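You operate a simulated robot arm through the tools that you are given. There is no shell and no other tool. Be economical: measure what you need, move in short steps, check, and stop when the job is done.

Carry out the task below with a simulated two-armed robot. There is one attempt and no reset: what you move stays moved.

TASK
Pick up the oil squeeze bottle with one hand, pass it to the other hand and put it on the top of the till case. Set down upright: oil squeeze bottle.

It is judged by the outcome, as a careful person would: the job done as asked, and still so three seconds after it is handed in. It fails if anything else is knocked over, pushed out of place, dropped, spilled or broken.

THE ROBOT
Two 7-joint arms with three-finger grippers on one trunk, on a base that drives. Base frame: it is fixed to the floor where the robot stands at the start and does not move with it; the origin is under the middle of the robot, x ahead of it, y to its left, z up. Units: m, degrees, N and s.
The left shoulder is at the start at [0.03, 0.124, 1.233], the right one opposite. With the tool pointing down near the work surface each hand reaches from about 0.1 to 0.76 m from the robot's upright axis, wherever it stands, measured 20 degrees to its own side. Places, roughly: top of the till case (23x38 cm) [1.26, -1.52, 1.04]. Payload 2.2 kg a hand.
The TCP of each hand is the grasp point between the finger pads, 0.028 m short of the fingertips. In the tool frame z runs along the fingers and y along their closing line. Largest opening 0.102 m; the body of the gripper starts 0.071 m behind the TCP.
Orientation is that of the tool frame in the base frame, as a unit quaternion [w, x, y, z]. With the fingers straight down and closing along the base's y, the tool's x points along the base's -x, its y along +y and its z along -z.

THE INTERFACE
- The arms move only by the tool move_arm. It takes "left_series", "right_series" or both (then of equal length, played together; a hand with none holds still); each is a list of rows, each a list of 3 entries, a list of its own where there are three numbers: the shift along the tool's x, y, z in units of 30 mm (1.0 is 30 mm), then the turn, a rotation vector about the tool's x, y, z in units of 5 degrees (1.0 is 5 degrees), then the finger opening in mm, from 0 to 102. In form: [[[dx, dy, dz], [rx, ry, rz], claw], ...]. A call has 1 to 10 rows; each row shifts and turns the commanded pose from where the row before left it, along the tool's axes as they then stand. A call with a number of a shift or a turn outside -1 to 1 is refused whole. Each row takes 0.2 s and may step no farther than 0.05 m and 8.6 degrees from the row before; otherwise, or with a gripper value out of range, the whole call is refused. Where a pose cannot be reached the arm comes as near as it can. A force on the tool above 40 N (or 10 N above the force at the start of the call, whichever is more), or a blocked arm, ends the call early, and 0.2 s more pass. The fingers move at their own pace and stop on an object; they squeeze with about 43 N. The grip force told is the motor's: it shows also when the fingers shut on nothing. Time passes only in rows, and 0.2 s behind the last, so rows that do not move let the fingers close. It gives the time, the measured TCP pose, the force on the tool (base axes), the opening and the grip force at its end, in the units of the frame above (readings bear some noise), with the torque about the TCP (base axes, N m) and any sound that the robot's microphone picked up.
- Cameras (640 x 400 px; columns grow to the right, rows downward): "scene" is now at [0.0495, 0.013, 1.9553]; the picture's right is [0.14, -0.99, 0.00], its down [-0.70, -0.10, -0.70] and it looks along [0.70, 0.10, -0.71] (base axes); focal length 270 px, centre (320, 200). "left" rides on the left gripper at [0.072, 0.038, -0.086] in its tool frame; the picture's right is [-0.46, 0.89, 0.00], its down [-0.60, -0.32, -0.73] and it looks along [-0.65, -0.34, 0.68] (tool axes); focal length 256 px, centre (320, 200). "right" rides on the right gripper at [0.069, 0.044, -0.086] in its tool frame; the picture's right is [-0.53, 0.85, 0.00], its down [-0.58, -0.36, -0.73] and it looks along [-0.62, -0.39, 0.68] (tool axes); focal length 256 px, centre (320, 200).
- get_image(camera): a new picture of that camera. The clock stands still meanwhile.
- move_column(by): slides the trunk up (or, below 0, down) by that many m; the arms and the scene camera ride with it, the base frame stays. It gives what a move gives, with no picture.
- steer(legs): drives the robot by 1 to 6 legs, each [ahead, left, turn to the left] in m, m and degrees, along the robot's own axes; the way and the turn of a leg run together, so that a leg with both is an arc; at most 1.5 m and 180 degrees a leg. The arms and the cameras ride along, it lands a little off, and it stops where it bumps. It gives what a move gives.
- turn_head(pan, tilt): turns the head with the scene camera to pan (to the left, within 143 degrees either way) and tilt (down, from -29 to 69), counted from straight ahead of the robot. It gives what a move gives.
- point_at(camera, pixels): for up to 12 pixels [column, row] of the newest picture of that camera ("zoom" is the newest enlarged one), the place [x, y, z] in the base frame of the surface seen there, good to about 0.003 m. The clock stands still meanwhile.
- close_up(camera, box): a new picture of the part [left, top, right, bottom] of that camera's present view, enlarged. The clock stands still meanwhile.
- job_done(): hands the job in; it is judged then, once.

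Keep the steps short. Do not move on a guess: measure, check each grasp and each placing, and mend mistakes. In all there are 80 turns and 62 pictures (those below and enlarged ones count). Leave the grippers open and the arms clear of the work at the hand-in unless told otherwise, and finish with a single line.

The tools are called after ">>>" as name(argument=value, ...) on one line, values as JSON. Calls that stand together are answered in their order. move_arm: Moves the arms, as the interface text tells. Its arguments: {"type":"object","properties":{"left_series":{"type":"array","items":{"type":"array"}},"right_series":{"type":"array","items":{"type":"array"}}},"required":[]} The other tools are called the same way: move_column (by) slides the trunk up or down; steer (legs) drives the base; turn_head (pan, tilt) turns the head that bears the scene camera; get_image (camera) takes a picture; point_at (camera, pixels) gives the place of the surface under pixels of a picture; close_up (camera, box) takes an enlarged picture of a part of a camera's view; job_done () hands the job in.

At the start:

```text
t: 0.0
left_eef_pos: [0.4915, 0.1969, 1.5475]
left_orientation: [0.001, 0.001, 1.0, -0.001]
left_contact_force: [0.0, -0.3, -0.2]
left_torque: [0.01, -0.02, 0.04]
left_gripper_width: 0.1019
left_finger_force: 0.1
right_eef_pos: [0.3965, -0.131, 1.5727]
right_orientation: [0.0, 0.0, 1.0, 0.001]
right_contact_force: [0.2, -0.2, 0.0]
right_torque: [0.02, -0.01, 0.03]
right_gripper_width: 0.1021
right_finger_force: 0.1
trunk travel left (down, up): [-0.475, 0.065]
robot x, y, heading: [-0.0003, 0.0007, -0.1]
head pan, tilt: [8.3, 45.2]
```

scene: 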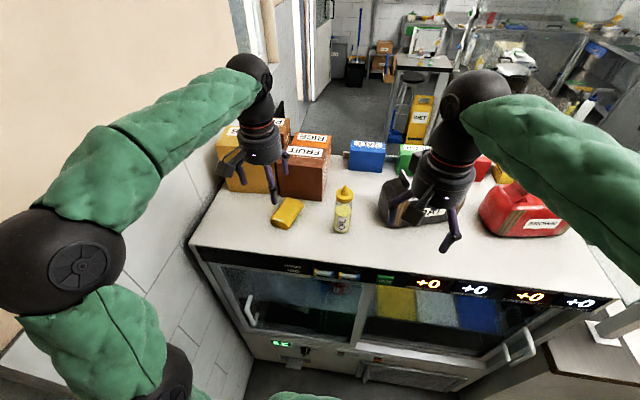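
right: 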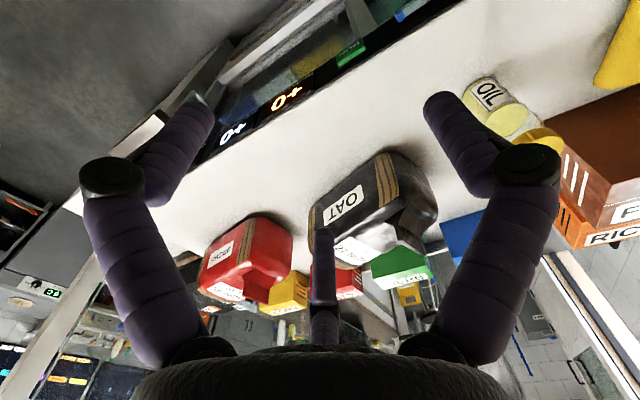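
left: 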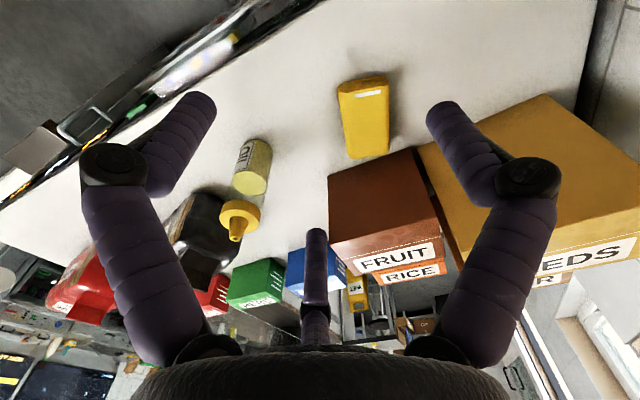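

I see the oil bottle at about (344,210) in the scene view. I'll enlarge it and measure it.

>>> close_up(camera="scene", box=[260, 130, 420, 250])

>>> point_at(camera="scene", pixels=[[344, 190], [344, 199], [343, 212], [342, 230], [335, 215], [351, 215], [342, 238], [290, 212], [400, 205], [310, 170], [220, 245], [500, 280]])

>>> turn_head(pan=-50, tilt=35)

>>> get_image(camera="scene")

```text
3.33 times, centred on (340, 190) of scene
```

zoom: 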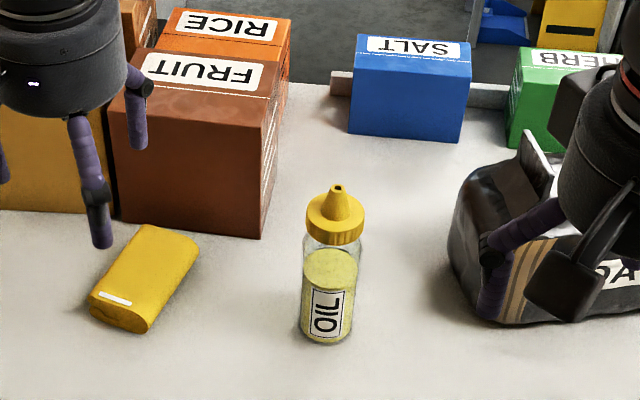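

```text
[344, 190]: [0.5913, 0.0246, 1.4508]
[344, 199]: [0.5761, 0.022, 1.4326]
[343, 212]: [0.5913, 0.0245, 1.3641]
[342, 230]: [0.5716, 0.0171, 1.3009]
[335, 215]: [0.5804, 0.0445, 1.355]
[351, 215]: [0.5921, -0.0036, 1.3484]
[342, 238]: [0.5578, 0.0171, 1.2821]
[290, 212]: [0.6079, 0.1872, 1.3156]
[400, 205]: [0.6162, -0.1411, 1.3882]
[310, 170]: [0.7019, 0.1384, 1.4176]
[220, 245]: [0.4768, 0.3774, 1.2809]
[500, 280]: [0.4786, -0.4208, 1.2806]
```

```text
t: 1.3
left_eef_pos: [0.4905, 0.1962, 1.5473]
left_orientation: [0.001, 0.0, 1.0, -0.002]
left_contact_force: [0.5, -0.6, 0.4]
left_torque: [0.01, 0.04, 0.04]
left_gripper_width: 0.1021
left_finger_force: 0.1
right_eef_pos: [0.3972, -0.1311, 1.5719]
right_orientation: [0.0, 0.0, 1.0, 0.0]
right_contact_force: [0.2, -0.7, -0.3]
right_torque: [-0.01, 0.01, 0.0]
right_gripper_width: 0.1021
right_finger_force: 0.1
trunk travel left (down, up): [-0.475, 0.065]
robot x, y, heading: [-0.003, 0.0042, 0.3]
head pan, tilt: [-50.0, 35.0]
```

```text
57 pictures are left
```

scene: 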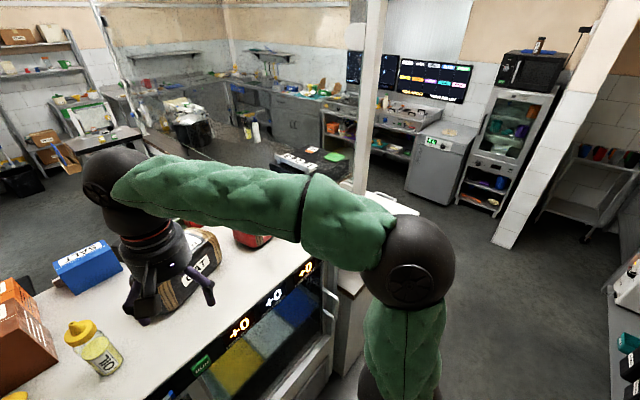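

Bottle: about 5 cm across at (0.59, 0.022), from z 1.281 to about 1.455. The till should lie near (320,155), so I'll enlarge that area.

>>> close_up(camera="scene", box=[220, 100, 380, 200])

>>> point_at(camera="zoom", pixels=[[350, 250], [460, 220], [300, 240], [400, 260], [250, 230], [330, 220], [520, 240]])

>>> point_at(camera="scene", pixels=[[320, 160], [375, 200], [400, 205], [360, 350], [480, 300], [345, 275], [300, 250], [360, 190]])

```text
4.00 times, centred on (300, 150) of scene
```

zoom: 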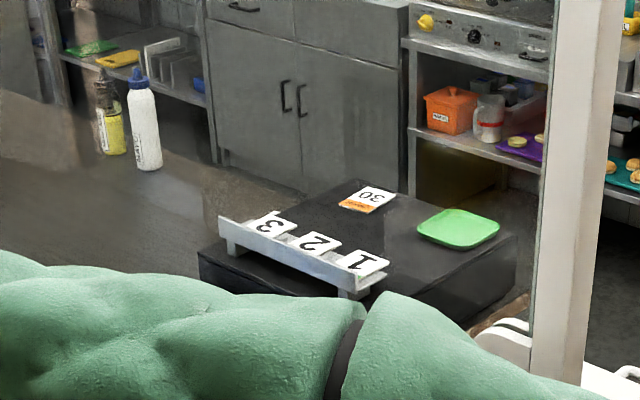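

```text
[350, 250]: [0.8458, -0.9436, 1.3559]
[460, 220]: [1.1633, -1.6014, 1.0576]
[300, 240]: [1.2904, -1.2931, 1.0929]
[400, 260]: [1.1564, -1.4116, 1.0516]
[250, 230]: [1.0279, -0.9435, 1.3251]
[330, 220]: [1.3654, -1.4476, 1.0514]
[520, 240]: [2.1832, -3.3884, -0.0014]
```

```text
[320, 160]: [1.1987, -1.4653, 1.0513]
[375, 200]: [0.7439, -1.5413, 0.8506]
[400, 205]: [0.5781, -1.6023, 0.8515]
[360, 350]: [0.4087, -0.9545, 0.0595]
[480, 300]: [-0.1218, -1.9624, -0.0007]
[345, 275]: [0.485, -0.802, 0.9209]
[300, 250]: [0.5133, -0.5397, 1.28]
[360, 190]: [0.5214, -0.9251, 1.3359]
```

The till top is at z 1.051 with a green tray and a "30" card on it, and a number stand sits on the counter end in front of it. First comes the pick: I'll bring the left hand above the bottle at its present height, move the right hand aside, and check.

>>> move_arm(left_series=[[[-0.58, -0.97, 0], [0, 0, 0], 102], [[-0.58, -0.97, 0], [0, 0, 0], 102], [[-0.58, -0.97, 0], [0, 0, 0], 102], [[-0.58, -0.97, 0], [0, 0, 0], 102], [[-0.58, -0.97, 0], [0, 0, 0], 102], [[-0.58, -0.97, 0], [0, 0, 0], 102]], right_series=[[[0, -0.7, 0], [0, 0, 0], 102], [[0, -0.7, 0], [0, 0, 0], 102], [[0, -0.7, 0], [0, 0, 0], 102], [[0, -0.7, 0], [0, 0, 0], 102], [[0, -0.7, 0], [0, 0, 0], 102], [[0, -0.7, 0], [0, 0, 0], 102]])

>>> turn_head(pan=0, tilt=45)

>>> get_image(camera="left")

>>> get_image(camera="scene")

```text
t: 2.7
left_eef_pos: [0.5977, 0.0187, 1.5457]
left_orientation: [0.0, -0.001, 1.0, -0.001]
left_contact_force: [0.8, 0.6, -0.3]
left_torque: [0.03, 0.03, 0.03]
left_gripper_width: 0.1019
left_finger_force: 0.0
right_eef_pos: [0.3982, -0.2601, 1.571]
right_orientation: [-0.002, 0.0, 1.0, 0.001]
right_contact_force: [-0.1, -1.2, -0.4]
right_torque: [0.07, 0.03, 0.01]
right_gripper_width: 0.102
right_finger_force: 0.1
trunk travel left (down, up): [-0.475, 0.065]
robot x, y, heading: [-0.0004, -0.0006, -0.1]
head pan, tilt: [-50.0, 35.0]
```

```text
t: 3.9
left_eef_pos: [0.5945, 0.0213, 1.5475]
left_orientation: [0.001, 0.0, 1.0, -0.001]
left_contact_force: [0.6, -0.4, -0.3]
left_torque: [-0.04, 0.03, 0.01]
left_gripper_width: 0.1022
left_finger_force: 0.2
right_eef_pos: [0.3971, -0.2585, 1.5717]
right_orientation: [0.0, 0.0, 1.0, 0.0]
right_contact_force: [-0.9, 0.8, -0.8]
right_torque: [-0.02, 0.0, -0.02]
right_gripper_width: 0.1023
right_finger_force: 0.2
trunk travel left (down, up): [-0.475, 0.065]
robot x, y, heading: [0.0048, -0.0007, 0.4]
head pan, tilt: [0.0, 45.0]
```

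```text
55 pictures are left
```

left: 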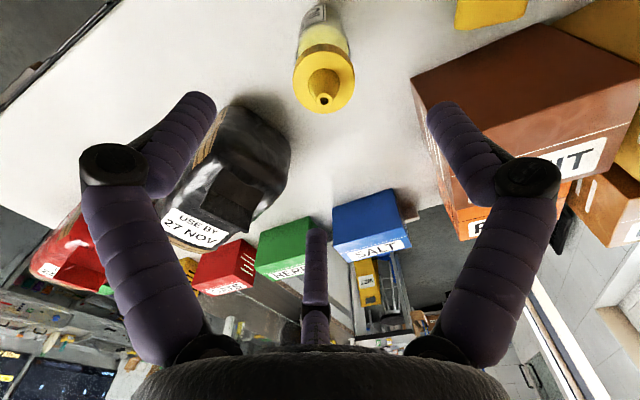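

```text
54 pictures are left
```

scene: 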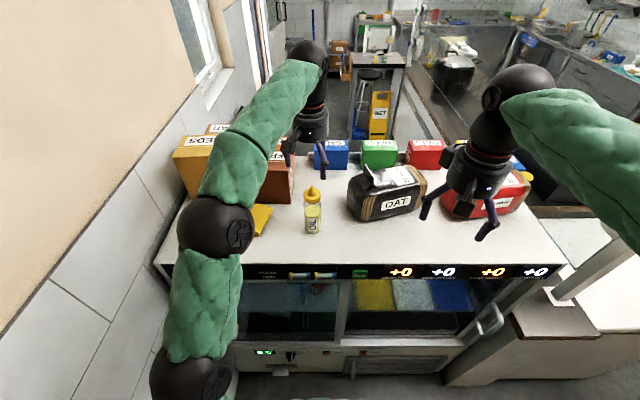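

The nozzle sits at (323,98) in the left view, where I'd expect it if the hand is above it. I'll measure the nozzle and cap to centre precisely.

>>> point_at(camera="left", pixels=[[323, 99], [295, 80], [354, 80], [324, 112], [323, 50], [310, 272], [435, 115], [200, 105]])

>>> close_up(camera="scene", box=[270, 130, 350, 250])

>>> point_at(camera="scene", pixels=[[312, 187], [312, 196], [312, 204], [307, 215], [312, 215], [318, 215], [312, 230]])

```text
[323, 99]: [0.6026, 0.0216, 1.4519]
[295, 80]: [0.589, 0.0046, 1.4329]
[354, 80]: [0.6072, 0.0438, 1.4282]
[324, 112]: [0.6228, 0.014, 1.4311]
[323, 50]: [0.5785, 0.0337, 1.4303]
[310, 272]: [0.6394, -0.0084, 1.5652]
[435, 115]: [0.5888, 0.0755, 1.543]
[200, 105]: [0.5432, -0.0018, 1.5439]
```

```text
3.33 times, centred on (310, 190) of scene
```

zoom: 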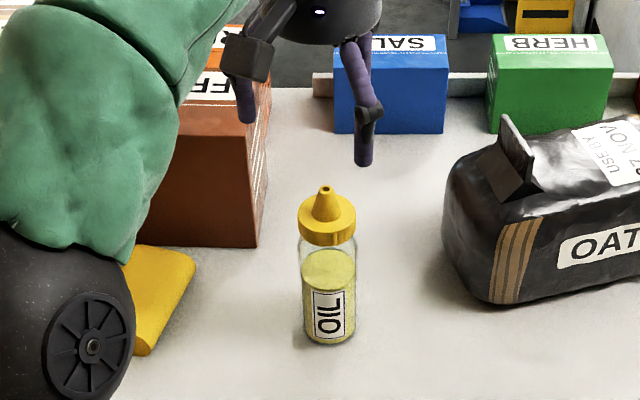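

```text
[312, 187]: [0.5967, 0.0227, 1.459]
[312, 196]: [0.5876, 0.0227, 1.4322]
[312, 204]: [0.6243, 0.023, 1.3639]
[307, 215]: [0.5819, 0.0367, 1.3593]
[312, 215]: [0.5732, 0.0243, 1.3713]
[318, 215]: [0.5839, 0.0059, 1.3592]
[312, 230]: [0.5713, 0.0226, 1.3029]
```

The bottle axis is at about (0.599, 0.022), its top at 1.457, and the cap starts at about 1.42. I'll lower the left hand to z≈1.405 with the fingers open.

>>> move_arm(left_series=[[[-0.1, 0.03, 0.95], [0, 0, 0], 102], [[0, 0, 0.95], [0, 0, 0], 102], [[0, 0, 0.95], [0, 0, 0], 102], [[0, 0, 0.95], [0, 0, 0], 102], [[0, 0, 0.95], [0, 0, 0], 102]])

>>> close_up(camera="scene", box=[270, 130, 350, 250])

```text
t: 5.1
left_eef_pos: [0.5998, 0.021, 1.4066]
left_orientation: [0.001, 0.0, 1.0, -0.002]
left_contact_force: [1.2, 0.1, 0.5]
left_torque: [0.01, -0.01, -0.04]
left_gripper_width: 0.1019
left_finger_force: 0.0
right_eef_pos: [0.3965, -0.2576, 1.5718]
right_orientation: [0.0, 0.0, 1.0, 0.001]
right_contact_force: [-0.1, 0.8, 0.7]
right_torque: [-0.01, 0.02, -0.02]
right_gripper_width: 0.1019
right_finger_force: 0.0
trunk travel left (down, up): [-0.475, 0.065]
robot x, y, heading: [-0.0003, 0.0045, -0.2]
head pan, tilt: [0.0, 45.0]
```

```text
3.33 times, centred on (310, 190) of scene
```

zoom: 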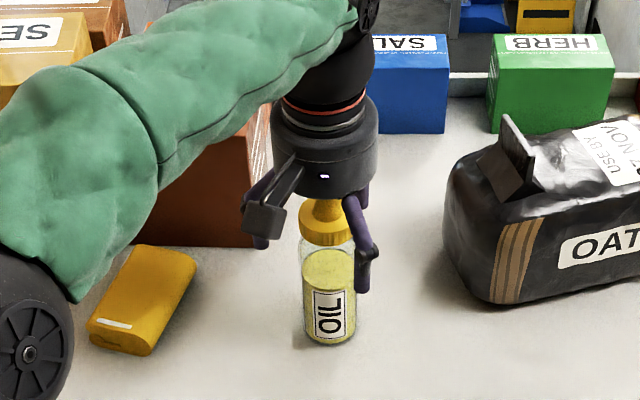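

The bottle is between the fingers. I'll close, hold still, then lift a little.

>>> move_arm(left_series=[[[0, 0, 0], [0, 0, 0], 70], [[0, 0, 0], [0, 0, 0], 0], [[0, 0, 0], [0, 0, 0], 0], [[0, 0, 0], [0, 0, 0], 0]])

>>> close_up(camera="scene", box=[270, 130, 350, 250])

```text
t: 6.1
left_eef_pos: [0.5985, 0.0204, 1.4071]
left_orientation: [0.001, 0.0, 1.0, -0.002]
left_contact_force: [1.7, 0.7, 3.3]
left_torque: [-0.12, -0.14, 0.04]
left_gripper_width: 0.0524
left_finger_force: 42.9
right_eef_pos: [0.3968, -0.2574, 1.5713]
right_orientation: [0.001, 0.0, 1.0, 0.001]
right_contact_force: [0.6, 0.7, -0.1]
right_torque: [-0.03, -0.03, -0.02]
right_gripper_width: 0.1015
right_finger_force: 0.1
trunk travel left (down, up): [-0.475, 0.065]
robot x, y, heading: [0.0, -0.0014, 0.2]
head pan, tilt: [0.0, 45.0]
```

```text
3.33 times, centred on (310, 190) of scene
```

zoom: 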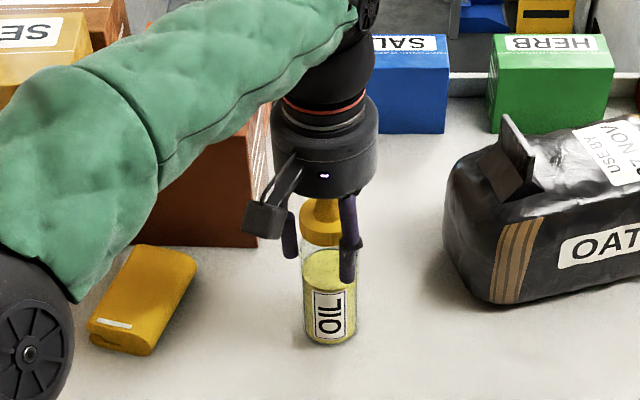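

It's gripped at 52 mm. I'll lift straight up by about 0.2 m.

>>> move_arm(left_series=[[[0, 0, -0.5], [0, 0, 0], 0], [[0, 0, -0.9], [0, 0, 0], 0], [[0, 0, -0.9], [0, 0, 0], 0], [[0, 0, -0.9], [0, 0, 0], 0], [[0, 0, -0.9], [0, 0, 0], 0], [[0, 0, -0.9], [0, 0, 0], 0], [[0, 0, -0.9], [0, 0, 0], 0], [[0, 0, -0.5], [0, 0, 0], 0]])

>>> get_image(camera="scene")

```text
t: 7.9
left_eef_pos: [0.5863, 0.0246, 1.5886]
left_orientation: [0.0, 0.0, 1.0, -0.001]
left_contact_force: [-1.1, -0.4, -3.6]
left_torque: [-0.03, -0.05, 0.0]
left_gripper_width: 0.0525
left_finger_force: 43.8
left hand out of reach, approached as far as the arm can: row 8
right_eef_pos: [0.395, -0.257, 1.573]
right_orientation: [0.0, 0.0, 1.0, 0.0]
right_contact_force: [-0.8, 0.6, 0.4]
right_torque: [0.01, -0.01, 0.02]
right_gripper_width: 0.102
right_finger_force: 0.0
trunk travel left (down, up): [-0.475, 0.065]
robot x, y, heading: [0.0012, 0.0009, -0.2]
head pan, tilt: [0.0, 45.0]
```

```text
50 pictures are left
```

scene: 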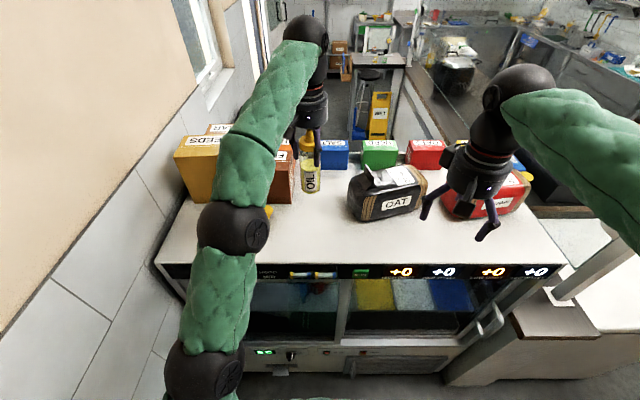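

The lift worked: bottle held, load about 3.6 N. Next I'll bring it back to x≈0.45 and yaw the left hand 45° so its fingers leave room for the right hand, which will come from behind and to the right.

>>> move_arm(left_series=[[[0.9, 0, 0.2], [0, 0, 0], 0], [[0.9, 0, 0.2], [0, 0, 0], 0], [[0.9, 0, 0.2], [0, 0, 0], 0], [[0.9, 0, 0.2], [0, 0, 0], 0], [[0.9, 0, 0.2], [0, 0, 0], 0], [[0, 0, 0], [0, 0, -1], 0], [[0, 0, 0], [0, 0, -1], 0], [[0, 0, 0], [0, 0, -1], 0], [[0, 0, 0], [0, 0, -1], 0], [[0, 0, 0], [0, 0, -1], 0]])

>>> get_image(camera="scene")

```text
t: 10.1
left_eef_pos: [0.4535, 0.0248, 1.5575]
left_orientation: [0.0, -0.217, 0.976, -0.002]
left_contact_force: [0.6, 1.0, -1.9]
left_torque: [0.0, -0.01, 0.01]
left_gripper_width: 0.0525
left_finger_force: 42.7
right_eef_pos: [0.3963, -0.2571, 1.5729]
right_orientation: [-0.001, -0.001, 1.0, 0.0]
right_contact_force: [-0.4, 0.0, -0.4]
right_torque: [-0.03, 0.0, -0.02]
right_gripper_width: 0.102
right_finger_force: 0.1
trunk travel left (down, up): [-0.475, 0.065]
robot x, y, heading: [-0.0002, -0.002, 0.1]
head pan, tilt: [0.0, 45.0]
```

```text
49 pictures are left
```

scene: 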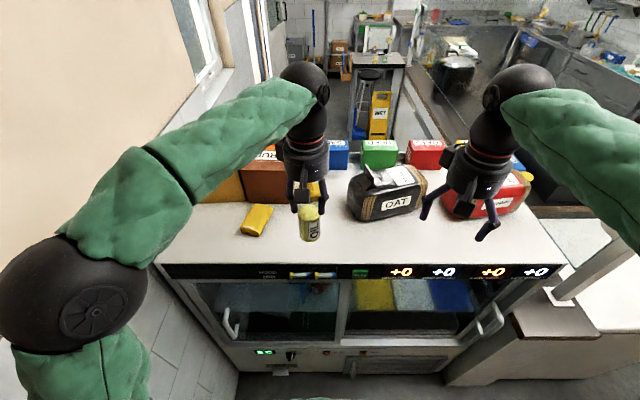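

The left hand is yawed 25°. I'll finish that to 45° and turn the right hand in place: yaw 45°, then pitch 45° so the fingers point ahead, left and down.

>>> move_arm(left_series=[[[0, 0, 0], [0, 0, -1], 0], [[0, 0, 0], [0, 0, -1], 0], [[0, 0, 0], [0, 0, -1], 0], [[0, 0, 0], [0, 0, -1], 0], [[0, 0, 0], [0, 0, 0], 0], [[0, 0, 0], [0, 0, 0], 0], [[0, 0, 0], [0, 0, 0], 0], [[0, 0, 0], [0, 0, 0], 0], [[0, 0, 0], [0, 0, 0], 0]], right_series=[[[0, 0, 0], [0, 0, -1], 102], [[0, 0, 0], [0, 0, -1], 102], [[0, 0, 0], [0, 0, -1], 102], [[0, 0, 0], [0, 0, -1], 102], [[0, 0, 0], [0, 0, -1], 102], [[0, 0, 0], [0, 0, -1], 102], [[0, 0, 0], [0, 0, -1], 102], [[0, 0, 0], [0, 0, -1], 102], [[0, 0, 0], [0, 0, -1], 102]])

>>> move_arm(right_series=[[[0, 0, 0], [0, -1, 0], 102], [[0, 0, 0], [0, -1, 0], 102], [[0, 0, 0], [0, -1, 0], 102], [[0, 0, 0], [0, -1, 0], 102], [[0, 0, 0], [0, -1, 0], 102], [[0, 0, 0], [0, -1, 0], 102], [[0, 0, 0], [0, -1, 0], 102], [[0, 0, 0], [0, -1, 0], 102], [[0, 0, 0], [0, -1, 0], 102]])

>>> get_image(camera="scene")

>>> get_image(camera="right")

```text
t: 12.1
left_eef_pos: [0.4542, 0.024, 1.5569]
left_orientation: [0.0, -0.383, 0.924, -0.002]
left_contact_force: [0.0, 0.1, -2.5]
left_torque: [-0.03, -0.01, 0.03]
left_gripper_width: 0.0525
left_finger_force: 42.6
right_eef_pos: [0.3967, -0.2578, 1.572]
right_orientation: [0.0, -0.384, 0.923, 0.0]
right_contact_force: [-0.2, 0.4, -0.8]
right_torque: [-0.02, 0.02, 0.0]
right_gripper_width: 0.1022
right_finger_force: 0.0
trunk travel left (down, up): [-0.475, 0.065]
robot x, y, heading: [0.0015, 0.0045, -0.0]
head pan, tilt: [0.0, 45.0]
```

```text
t: 14.1
left_eef_pos: [0.4538, 0.0243, 1.557]
left_orientation: [0.0, -0.382, 0.924, -0.002]
left_contact_force: [-0.6, -0.1, -1.8]
left_torque: [0.0, 0.0, -0.01]
left_gripper_width: 0.0526
left_finger_force: 42.8
right_eef_pos: [0.3966, -0.2569, 1.572]
right_orientation: [0.354, -0.353, 0.853, 0.147]
right_contact_force: [-0.3, -0.4, 0.7]
right_torque: [0.01, 0.0, 0.03]
right_gripper_width: 0.1021
right_finger_force: 0.1
trunk travel left (down, up): [-0.475, 0.065]
robot x, y, heading: [0.0046, 0.0001, -0.1]
head pan, tilt: [0.0, 45.0]
```

```text
48 pictures are left
```

scene: 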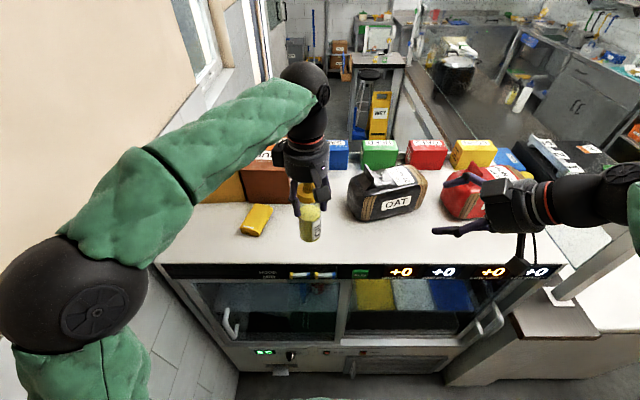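

```text
47 pictures are left
```

right: 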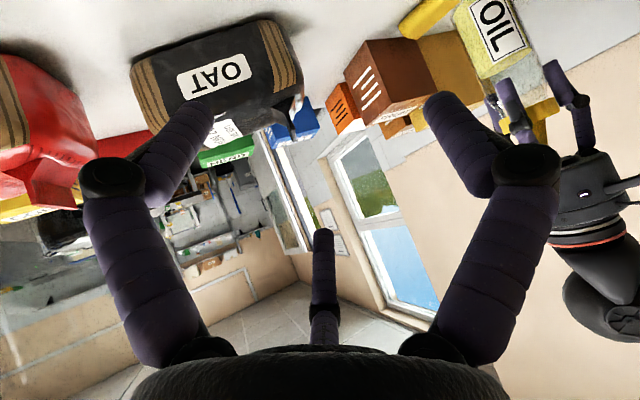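

The right hand now points 45° down toward the bottle. I'll move it to a pre-grasp spot 0.12 m back along its approach line.

>>> move_arm(right_series=[[[-0.61, 0.883, 0.61], [0, 0, 0], 102], [[-0.61, 0.883, 0.61], [0, 0, 0], 102], [[-0.61, 0.883, 0.61], [0, 0, 0], 102], [[-0.61, 0.883, 0.61], [0, 0, 0], 102], [[-0.61, 0.883, 0.61], [0, 0, 0], 102], [[-0.61, 0.883, 0.61], [0, 0, 0], 102]])

>>> get_image(camera="scene")

>>> get_image(camera="right")

```text
t: 15.5
left_eef_pos: [0.4545, 0.0269, 1.5582]
left_orientation: [0.0, -0.384, 0.924, 0.0]
left_contact_force: [0.7, 16.2, -1.9]
left_torque: [-0.71, 0.21, -0.15]
left_gripper_width: 0.0524
left_finger_force: 43.4
right_eef_pos: [0.395, -0.0349, 1.5722]
right_orientation: [0.355, -0.353, 0.854, 0.146]
right_contact_force: [-0.8, -14.9, -0.3]
right_torque: [0.38, -0.18, -0.71]
right_gripper_width: 0.1021
right_finger_force: 0.0
trunk travel left (down, up): [-0.475, 0.065]
robot x, y, heading: [-0.0009, -0.0014, -0.2]
head pan, tilt: [0.0, 45.0]
```

```text
46 pictures are left
```

scene: 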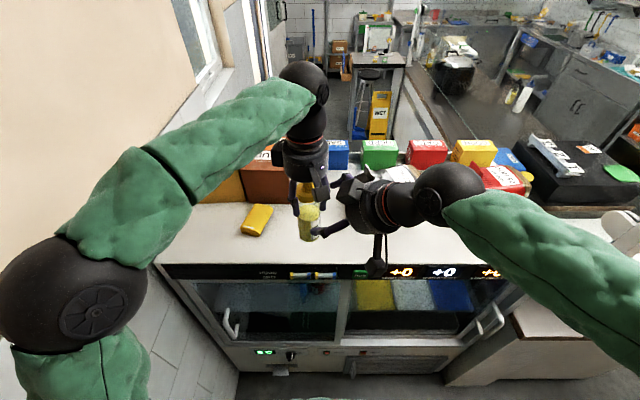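

```text
45 pictures are left
```

right: 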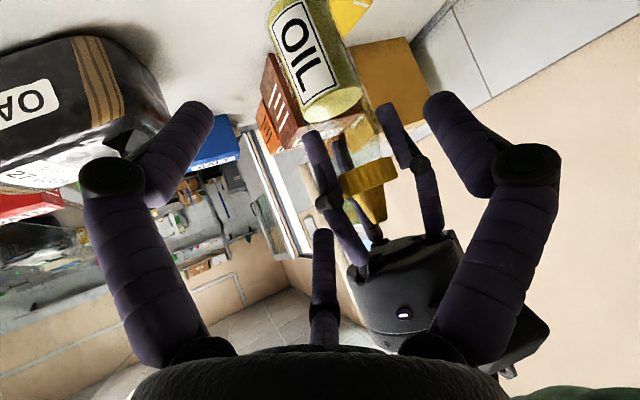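

The force jumped to about 15 N: the hands touch. The left camera bracket points toward the right hand, and the right hand is also pitched too steeply. I'll back the right hand off level and flatten its pitch to 35°.

>>> move_arm(right_series=[[[0.75, 0, -0.75], [0, 0, 0], 102], [[0.75, 0, -0.75], [0, 0, 0], 102], [[0.5, 0, -0.5], [0, 0, 0], 102], [[0, 0, 0], [0, -1, 0], 102], [[0, 0, 0], [0, -1, 0], 102]])

>>> get_image(camera="scene")

```text
t: 16.7
left_eef_pos: [0.4549, 0.0244, 1.5577]
left_orientation: [0.0, -0.382, 0.924, -0.002]
left_contact_force: [0.5, -0.1, -2.4]
left_torque: [-0.02, 0.02, -0.01]
left_gripper_width: 0.0524
left_finger_force: 42.7
right_eef_pos: [0.3331, -0.0945, 1.5725]
right_orientation: [0.428, -0.339, 0.819, 0.176]
right_contact_force: [0.3, 0.1, -0.7]
right_torque: [0.02, -0.05, -0.01]
right_gripper_width: 0.1019
right_finger_force: 0.1
trunk travel left (down, up): [-0.475, 0.065]
robot x, y, heading: [0.0027, 0.0, -0.1]
head pan, tilt: [0.0, 45.0]
```

```text
44 pictures are left
```

scene: 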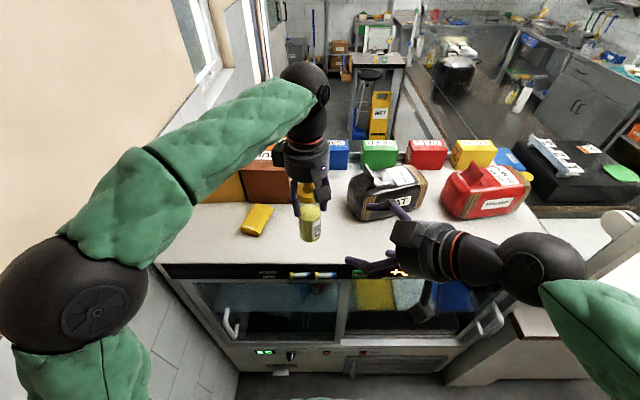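

Contact is gone and the bottle is still held. Now I'll yaw the left hand by +60° in two parts, to turn its bracket away from the approach side.

>>> move_arm(left_series=[[[0, 0, 0], [0, 0, 1], 0], [[0, 0, 0], [0, 0, 1], 0], [[0, 0, 0], [0, 0, 1], 0], [[0, 0, 0], [0, 0, 1], 0], [[0, 0, 0], [0, 0, 1], 0], [[0, 0, 0], [0, 0, 1], 0]])

>>> move_arm(left_series=[[[0, 0, 0], [0, 0, 1], 0], [[0, 0, 0], [0, 0, 1], 0], [[0, 0, 0], [0, 0, 1], 0], [[0, 0, 0], [0, 0, 1], 0], [[0, 0, 0], [0, 0, 1], 0], [[0, 0, 0], [0, 0, 1], 0]])

>>> get_image(camera="right")

>>> close_up(camera="scene", box=[240, 130, 440, 290])

```text
t: 18.1
left_eef_pos: [0.4541, 0.0236, 1.5575]
left_orientation: [0.0, -0.129, 0.992, -0.001]
left_contact_force: [-0.4, 0.4, -2.6]
left_torque: [0.04, -0.01, -0.01]
left_gripper_width: 0.0522
left_finger_force: 42.6
right_eef_pos: [0.3328, -0.0931, 1.5719]
right_orientation: [0.426, -0.34, 0.819, 0.177]
right_contact_force: [-0.4, -0.1, 0.0]
right_torque: [-0.01, 0.0, 0.0]
right_gripper_width: 0.1019
right_finger_force: 0.2
trunk travel left (down, up): [-0.475, 0.065]
robot x, y, heading: [0.0021, -0.002, -0.3]
head pan, tilt: [0.0, 45.0]
```

```text
t: 19.5
left_eef_pos: [0.4534, 0.0229, 1.5577]
left_orientation: [0.001, 0.132, 0.991, -0.001]
left_contact_force: [1.1, 0.4, -2.8]
left_torque: [0.0, 0.04, 0.0]
left_gripper_width: 0.0523
left_finger_force: 43.0
right_eef_pos: [0.3347, -0.0936, 1.5718]
right_orientation: [0.427, -0.34, 0.819, 0.177]
right_contact_force: [-0.8, 0.4, 0.4]
right_torque: [0.0, -0.02, 0.0]
right_gripper_width: 0.102
right_finger_force: 0.0
trunk travel left (down, up): [-0.475, 0.065]
robot x, y, heading: [-0.0016, 0.0011, 0.0]
head pan, tilt: [0.0, 45.0]
```

```text
43 pictures are left
```

right: 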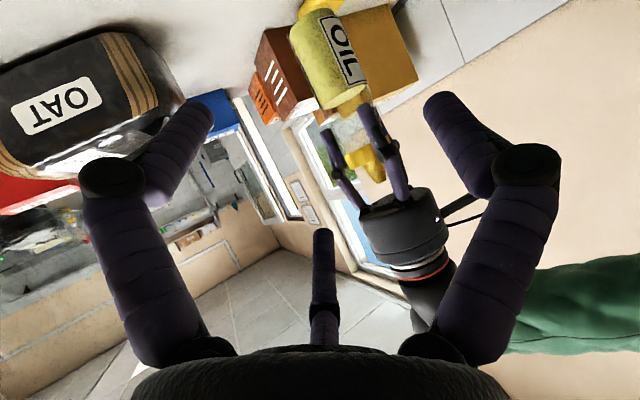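

```text
2.50 times, centred on (340, 210) of scene
```

zoom: 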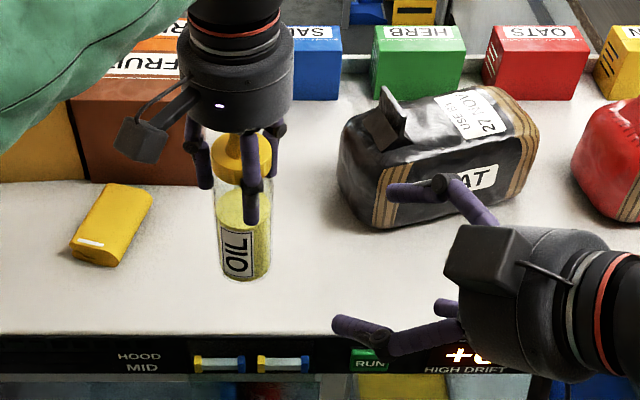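

The left bracket now points away. I'll measure where the bottle's lower body is before approaching.

>>> point_at(camera="zoom", pixels=[[243, 275], [243, 240], [243, 210], [222, 240], [267, 240], [250, 143], [250, 222], [345, 325], [400, 190]])

>>> point_at(camera="right", pixels=[[325, 60], [345, 95], [310, 20], [305, 75], [350, 50], [390, 185], [330, 130]])

```text
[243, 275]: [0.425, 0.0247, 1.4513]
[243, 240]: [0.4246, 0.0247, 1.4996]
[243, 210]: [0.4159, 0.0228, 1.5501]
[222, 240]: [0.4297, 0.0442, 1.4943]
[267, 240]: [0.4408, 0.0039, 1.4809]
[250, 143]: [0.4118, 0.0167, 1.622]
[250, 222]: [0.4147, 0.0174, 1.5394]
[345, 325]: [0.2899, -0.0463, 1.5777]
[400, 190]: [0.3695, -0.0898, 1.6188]
```

```text
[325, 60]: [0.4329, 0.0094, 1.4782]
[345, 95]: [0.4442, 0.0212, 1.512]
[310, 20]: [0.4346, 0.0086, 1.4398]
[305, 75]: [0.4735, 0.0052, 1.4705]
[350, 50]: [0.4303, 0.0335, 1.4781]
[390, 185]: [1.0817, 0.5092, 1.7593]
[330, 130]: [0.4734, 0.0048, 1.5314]
```

The bottle axis is at about (0.451, 0.024). I'll line the right hand up and advance roughly the first half along its approach line.

>>> move_arm(right_series=[[[-0.79, 0, 0], [0, 0, 0], 102], [[0, 0, 0.88], [0, 0, 0], 102], [[0, 0, 0.88], [0, 0, 0], 102], [[0, 0, 0.88], [0, 0, 0], 102], [[0, 0, 0.88], [0, 0, 0], 102]])

>>> get_image(camera="right")

>>> close_up(camera="scene", box=[240, 130, 440, 290])

```text
t: 20.7
left_eef_pos: [0.4556, 0.0248, 1.5567]
left_orientation: [0.0, 0.131, 0.991, -0.002]
left_contact_force: [0.0, 0.9, -2.1]
left_torque: [-0.05, 0.04, 0.01]
left_gripper_width: 0.0524
left_finger_force: 43.0
right_eef_pos: [0.4052, -0.0224, 1.5302]
right_orientation: [0.426, -0.34, 0.82, 0.177]
right_contact_force: [-0.5, 0.2, 0.7]
right_torque: [-0.04, 0.0, 0.01]
right_gripper_width: 0.1018
right_finger_force: 0.1
trunk travel left (down, up): [-0.475, 0.065]
robot x, y, heading: [-0.0027, 0.0023, -0.0]
head pan, tilt: [0.0, 45.0]
```

```text
41 pictures are left
```

right: 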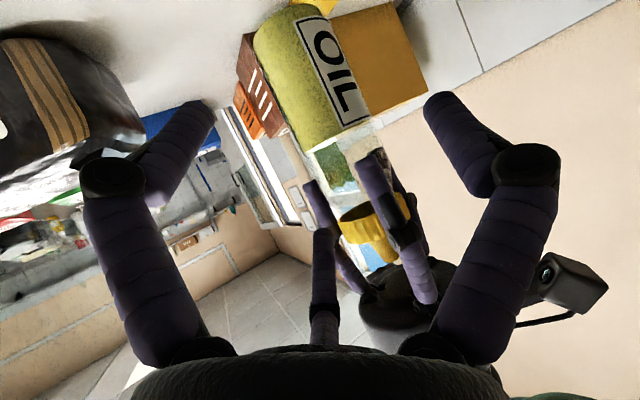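

```text
2.50 times, centred on (340, 210) of scene
```

zoom: 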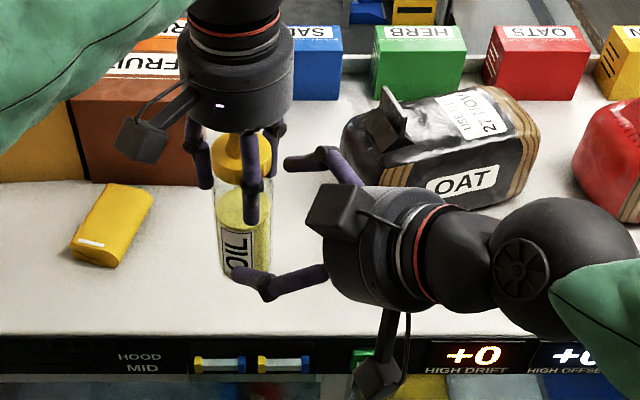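

No contact so far. I'll aim about 1 cm lower to keep the right fingers under the left fingertips, narrow the opening to 82 mm, and advance the remaining 8.5 cm.

>>> move_arm(right_series=[[[0.26, 0, 0], [0, 0, 0], 82], [[0, 0, 0.7], [0, 0, 0], 82], [[0, 0, 0.7], [0, 0, 0], 82], [[0, 0, 0.7], [0, 0, 0], 82], [[0, 0, 0.7], [0, 0, 0], 82]])

>>> get_image(camera="right")

>>> close_up(camera="scene", box=[240, 130, 440, 290])

```text
t: 21.5
left_eef_pos: [0.4541, 0.0304, 1.5534]
left_orientation: [-0.004, 0.127, 0.992, 0.007]
left_contact_force: [-1.5, 7.6, -8.2]
left_torque: [0.3, -0.04, 0.03]
left_gripper_width: 0.0523
left_finger_force: 42.9
right_eef_pos: [0.4311, -0.0074, 1.5107]
right_orientation: [0.438, -0.332, 0.817, 0.174]
right_contact_force: [0.9, -8.4, 6.1]
right_torque: [0.26, -0.1, -0.24]
right_gripper_width: 0.0921
right_finger_force: 4.6
trunk travel left (down, up): [-0.475, 0.065]
robot x, y, heading: [-0.0008, 0.0003, 0.2]
head pan, tilt: [0.0, 45.0]
stopped in row 4 (left hand): the force on the tool passed its limit at 48 N (the readings are from after the stop); the commanded pose is now the measured one
```

```text
39 pictures are left
```

right: 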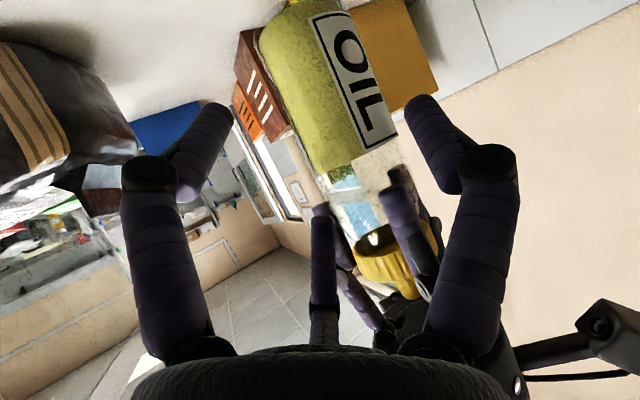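

```text
2.50 times, centred on (340, 210) of scene
```

zoom: 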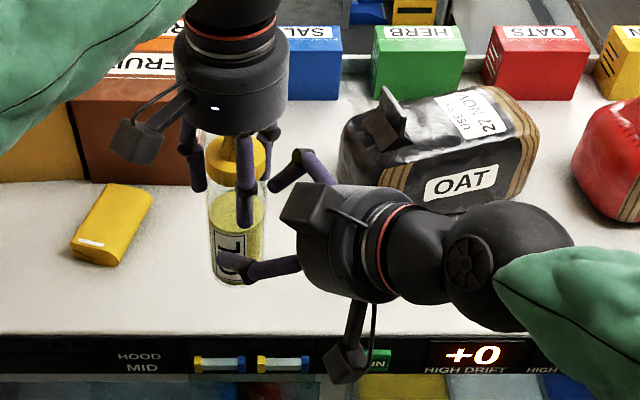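

The right hand's third finger (upper side) pushed against the left fingers, since the hands really have three fingers. There's too little room under the left grip. I'll back the right hand out first.

>>> move_arm(right_series=[[[0, 0, -0.7], [0, 0, 0], 102], [[0, 0, -0.9], [0, 0, 0], 102], [[0, 0, -0.9], [0, 0, 0], 102], [[0, 0, -0.9], [0, 0, 0], 102], [[0, 0, -0.9], [0, 0, 0], 102], [[0, -0.9, -0.9], [0, 0, 0], 102], [[0, -0.9, -0.5], [0, 0, 0], 102]])

>>> get_image(camera="scene")

```text
t: 23.1
left_eef_pos: [0.4556, 0.029, 1.5559]
left_orientation: [-0.003, 0.128, 0.992, 0.004]
left_contact_force: [1.3, -0.5, -1.7]
left_torque: [-0.01, 0.02, -0.01]
left_gripper_width: 0.0526
left_finger_force: 42.9
right_eef_pos: [0.3659, -0.1417, 1.6042]
right_orientation: [0.434, -0.335, 0.818, 0.175]
right_contact_force: [-0.1, -0.5, -0.1]
right_torque: [0.0, -0.01, -0.02]
right_gripper_width: 0.1019
right_finger_force: 0.0
trunk travel left (down, up): [-0.475, 0.065]
robot x, y, heading: [-0.0011, -0.0012, -0.0]
head pan, tilt: [0.0, 45.0]
```

```text
37 pictures are left
```

scene: 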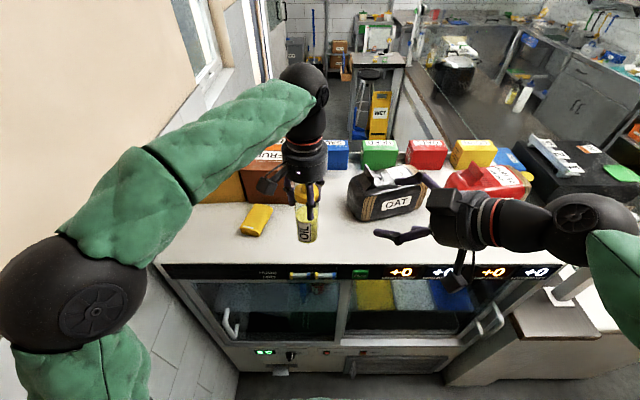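

Free again, with the bottle still firmly held. I'll set it back on the counter so the left hand can regrip higher, on the cap. First: straighten yaw, move to x≈0.55, and lower most of the way.

>>> move_arm(left_series=[[[0, 0, 0], [0, 0, -1], 0], [[0, 0, 0], [0, 0, -1], 0], [[0, 0, 0], [0, 0, -1], 0], [[-0.8, 0, 0], [0, 0, 0], 0], [[-0.8, 0, 0], [0, 0, 0], 0], [[-0.8, 0, 0], [0, 0, 0], 0], [[-0.8, 0, 0.9], [0, 0, 0], 0], [[0, 0, 0.9], [0, 0, 0], 0], [[0, 0, 0.9], [0, 0, 0], 0], [[0, 0, 0.9], [0, 0, 0], 0]])

>>> close_up(camera="scene", box=[240, 140, 380, 270])

```text
t: 25.3
left_eef_pos: [0.5512, 0.0312, 1.4453]
left_orientation: [-0.003, -0.002, 1.0, 0.004]
left_contact_force: [0.2, -0.4, -1.8]
left_torque: [-0.02, 0.04, -0.01]
left_gripper_width: 0.0524
left_finger_force: 42.3
right_eef_pos: [0.3663, -0.1429, 1.6038]
right_orientation: [0.435, -0.335, 0.817, 0.176]
right_contact_force: [0.5, -0.8, -0.3]
right_torque: [-0.04, 0.01, -0.01]
right_gripper_width: 0.1018
right_finger_force: 0.0
trunk travel left (down, up): [-0.475, 0.065]
robot x, y, heading: [-0.0005, -0.0016, -0.0]
head pan, tilt: [0.0, 45.0]
```

```text
3.08 times, centred on (310, 205) of scene
```

zoom: 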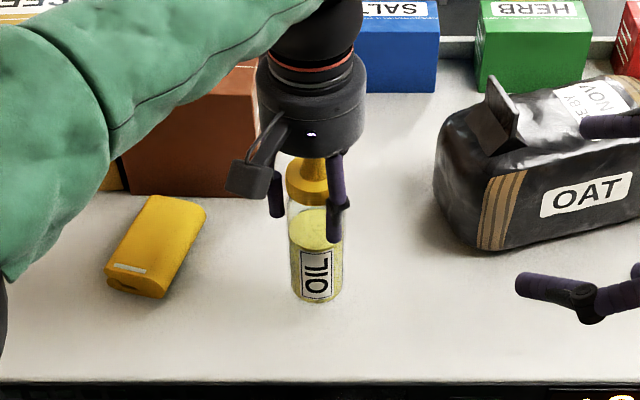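

Upright, about 3.7 cm above the counter. I'll lower it gently and watch the vertical force.

>>> move_arm(left_series=[[[0, 0, 0.4], [0, 0, 0], 0], [[0, 0, 0.4], [0, 0, 0], 0], [[0, 0, 0.25], [0, 0, 0], 0], [[0, 0, 0.12], [0, 0, 0], 0], [[0, 0, 0], [0, 0, 0], 0]])

```text
t: 26.5
left_eef_pos: [0.5501, 0.0303, 1.4118]
left_orientation: [-0.001, -0.003, 1.0, 0.006]
left_contact_force: [-1.0, 0.5, -2.7]
left_torque: [-0.01, -0.01, -0.01]
left_gripper_width: 0.0524
left_finger_force: 43.1
right_eef_pos: [0.3651, -0.1429, 1.6049]
right_orientation: [0.435, -0.334, 0.817, 0.176]
right_contact_force: [0.0, -0.7, -0.4]
right_torque: [-0.02, -0.03, 0.02]
right_gripper_width: 0.102
right_finger_force: 0.1
trunk travel left (down, up): [-0.475, 0.065]
robot x, y, heading: [0.0028, 0.0002, 0.2]
head pan, tilt: [0.0, 45.0]
```

No contact yet. I'll go down in millimetre steps.

>>> move_arm(left_series=[[[0, 0, 0.07], [0, 0, 0], 0], [[0, 0, 0.05], [0, 0, 0], 0], [[0, 0, 0], [0, 0, 0], 0]])

>>> close_up(camera="scene", box=[260, 140, 360, 250])

```text
t: 27.3
left_eef_pos: [0.5505, 0.0311, 1.4078]
left_orientation: [-0.003, -0.002, 1.0, 0.005]
left_contact_force: [0.0, -0.8, -1.7]
left_torque: [0.0, -0.01, 0.02]
left_gripper_width: 0.0523
left_finger_force: 42.7
right_eef_pos: [0.3655, -0.1432, 1.6046]
right_orientation: [0.436, -0.334, 0.818, 0.175]
right_contact_force: [-0.4, 0.8, 0.1]
right_torque: [-0.01, 0.0, -0.04]
right_gripper_width: 0.102
right_finger_force: 0.0
trunk travel left (down, up): [-0.475, 0.065]
robot x, y, heading: [0.0028, 0.0018, -0.1]
head pan, tilt: [0.0, 45.0]
```

```text
3.64 times, centred on (310, 195) of scene
```

zoom: 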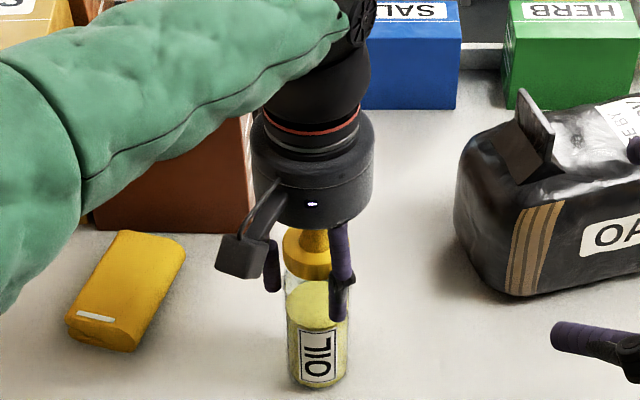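

Still about −2 N, so the counter isn't carrying the bottle yet. I'll step down a bit more.

>>> move_arm(left_series=[[[0, 0, 0.05], [0, 0, 0], 0], [[0, 0, 0.05], [0, 0, 0], 0], [[0, 0, 0], [0, 0, 0], 0]])

```text
t: 28.1
left_eef_pos: [0.5488, 0.0309, 1.4058]
left_orientation: [0.0, -0.002, 1.0, 0.004]
left_contact_force: [-1.0, 1.9, 9.2]
left_torque: [-0.16, -0.07, -0.02]
left_gripper_width: 0.0524
left_finger_force: 43.4
right_eef_pos: [0.3639, -0.1425, 1.6047]
right_orientation: [0.435, -0.335, 0.817, 0.175]
right_contact_force: [0.0, 0.2, 0.0]
right_torque: [-0.02, 0.02, 0.0]
right_gripper_width: 0.1019
right_finger_force: 0.1
trunk travel left (down, up): [-0.475, 0.065]
robot x, y, heading: [0.0021, 0.0011, 0.1]
head pan, tilt: [0.0, 45.0]
```

The upward force of 9 N means it stands on the counter. I'll open, rise 2.8 cm, and regrip around the cap.

>>> move_arm(left_series=[[[0, 0, -0.03], [0, 0, 0], 60], [[0, 0, 0], [0, 0, 0], 80], [[0, 0, 0], [0, 0, 0], 80], [[0, 0, -0.45], [0, 0, 0], 80], [[0, 0, -0.47], [0, 0, 0], 80], [[0, 0, 0], [0, 0, 0], 80]])

>>> close_up(camera="scene", box=[260, 140, 360, 250])

>>> get_image(camera="right")

```text
t: 29.5
left_eef_pos: [0.5489, 0.0311, 1.4337]
left_orientation: [-0.003, -0.003, 1.0, 0.005]
left_contact_force: [0.4, -0.7, 0.4]
left_torque: [0.02, 0.02, 0.0]
left_gripper_width: 0.0803
left_finger_force: 0.1
right_eef_pos: [0.3664, -0.1424, 1.6041]
right_orientation: [0.434, -0.335, 0.817, 0.176]
right_contact_force: [0.1, 0.9, -0.5]
right_torque: [-0.02, 0.03, 0.0]
right_gripper_width: 0.1022
right_finger_force: 0.1
trunk travel left (down, up): [-0.475, 0.065]
robot x, y, heading: [-0.0025, 0.0017, 0.3]
head pan, tilt: [0.0, 45.0]
```

```text
3.64 times, centred on (310, 195) of scene
```

zoom: 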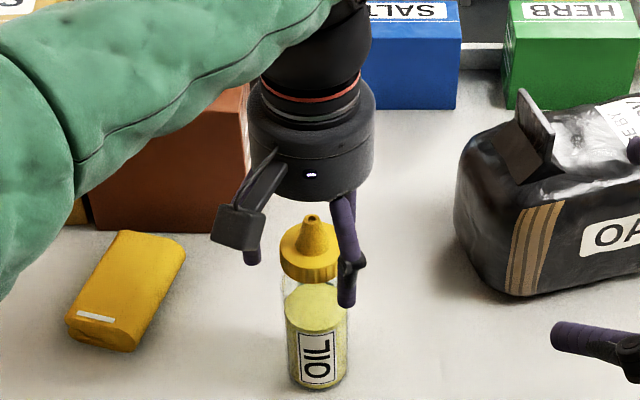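

```text
33 pictures are left
```

right: 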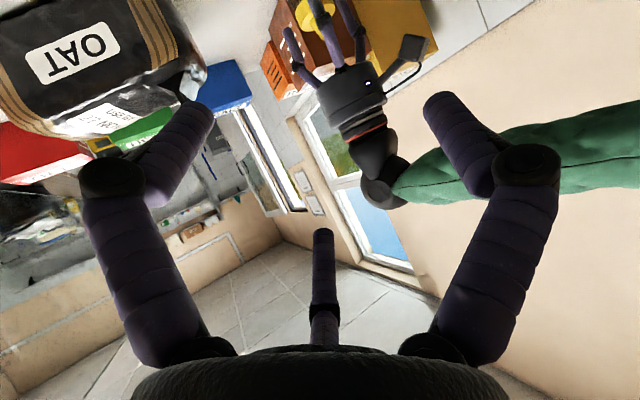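

The bottle stands upright. I'll measure the cap's height range before regripping.

>>> point_at(camera="zoom", pixels=[[308, 256], [308, 268], [308, 278], [308, 282], [308, 290], [312, 220], [318, 375], [315, 335], [350, 300]])

```text
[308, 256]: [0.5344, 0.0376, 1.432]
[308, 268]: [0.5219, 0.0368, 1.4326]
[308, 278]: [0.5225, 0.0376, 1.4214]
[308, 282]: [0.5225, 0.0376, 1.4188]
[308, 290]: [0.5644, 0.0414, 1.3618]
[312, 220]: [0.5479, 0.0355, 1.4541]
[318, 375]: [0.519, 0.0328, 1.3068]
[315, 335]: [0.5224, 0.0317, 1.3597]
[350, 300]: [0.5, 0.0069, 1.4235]
```

The cap ring spans z 1.417–1.434, with the nozzle top at 1.456. I'll lower 4 mm, close on the cap and lift a little.

>>> move_arm(left_series=[[[0, 0, 0.14], [0, 0, 0], 80], [[0, 0, 0], [0, 0, 0], 60], [[0, 0, 0], [0, 0, 0], 0], [[0, 0, 0], [0, 0, 0], 0], [[0, 0, 0], [0, 0, 0], 0], [[0, 0, -0.5], [0, 0, 0], 0], [[0, 0, -0.5], [0, 0, 0], 0]])

>>> close_up(camera="scene", box=[260, 140, 360, 250])

```text
t: 31.1
left_eef_pos: [0.548, 0.0297, 1.4581]
left_orientation: [-0.003, -0.001, 1.0, 0.005]
left_contact_force: [-0.3, -0.5, -2.0]
left_torque: [0.0, 0.0, -0.01]
left_gripper_width: 0.0462
left_finger_force: 42.8
right_eef_pos: [0.3656, -0.1423, 1.6048]
right_orientation: [0.436, -0.334, 0.817, 0.175]
right_contact_force: [-0.8, 0.5, -0.4]
right_torque: [0.01, 0.01, 0.01]
right_gripper_width: 0.102
right_finger_force: 0.0
trunk travel left (down, up): [-0.475, 0.065]
robot x, y, heading: [0.0006, -0.0009, -0.3]
head pan, tilt: [0.0, 45.0]
```

```text
3.64 times, centred on (310, 195) of scene
```

zoom: 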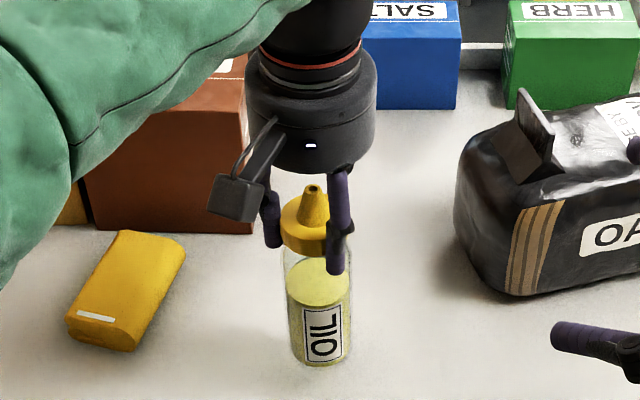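

The left hand holds the cap at 46 mm and the bottle is lifted. I'll return to the handover spot around (0.455, 0.03, 1.575).

>>> move_arm(left_series=[[[0, 0, -0.9], [0, 0, 0], 0], [[0, 0, -0.9], [0, 0, 0], 0], [[0.5, 0, -0.9], [0, 0, 0], 0], [[0.8, 0, -0.6], [0, 0, 0], 0], [[0.8, 0, -0.6], [0, 0, 0], 0], [[0.8, 0, 0], [0, 0, 0], 0], [[0.2, 0, 0], [0, 0, 0], 0]])

>>> get_image(camera="scene")

>>> get_image(camera="right")

```text
t: 32.7
left_eef_pos: [0.4576, 0.0294, 1.5761]
left_orientation: [-0.002, -0.003, 1.0, 0.005]
left_contact_force: [0.1, -0.5, -1.9]
left_torque: [-0.02, 0.0, -0.02]
left_gripper_width: 0.0461
left_finger_force: 43.3
right_eef_pos: [0.3648, -0.1422, 1.6041]
right_orientation: [0.434, -0.334, 0.818, 0.175]
right_contact_force: [-0.7, -0.2, 0.2]
right_torque: [-0.02, -0.01, 0.01]
right_gripper_width: 0.1021
right_finger_force: 0.1
trunk travel left (down, up): [-0.475, 0.065]
robot x, y, heading: [0.0016, 0.0032, -0.2]
head pan, tilt: [0.0, 45.0]
```

```text
31 pictures are left
```

scene: 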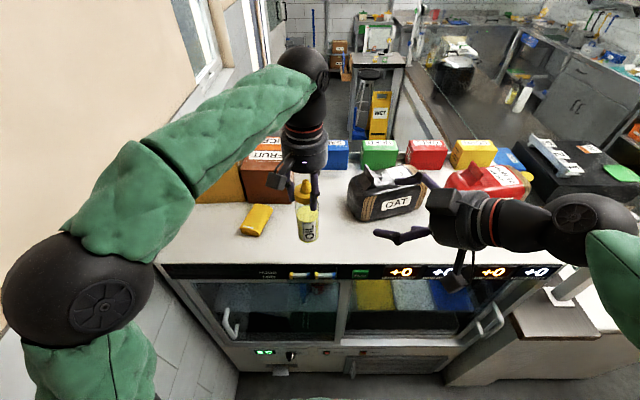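

```text
30 pictures are left
```

right: 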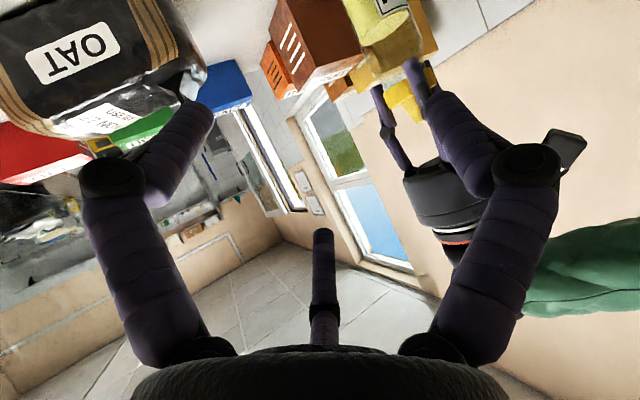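

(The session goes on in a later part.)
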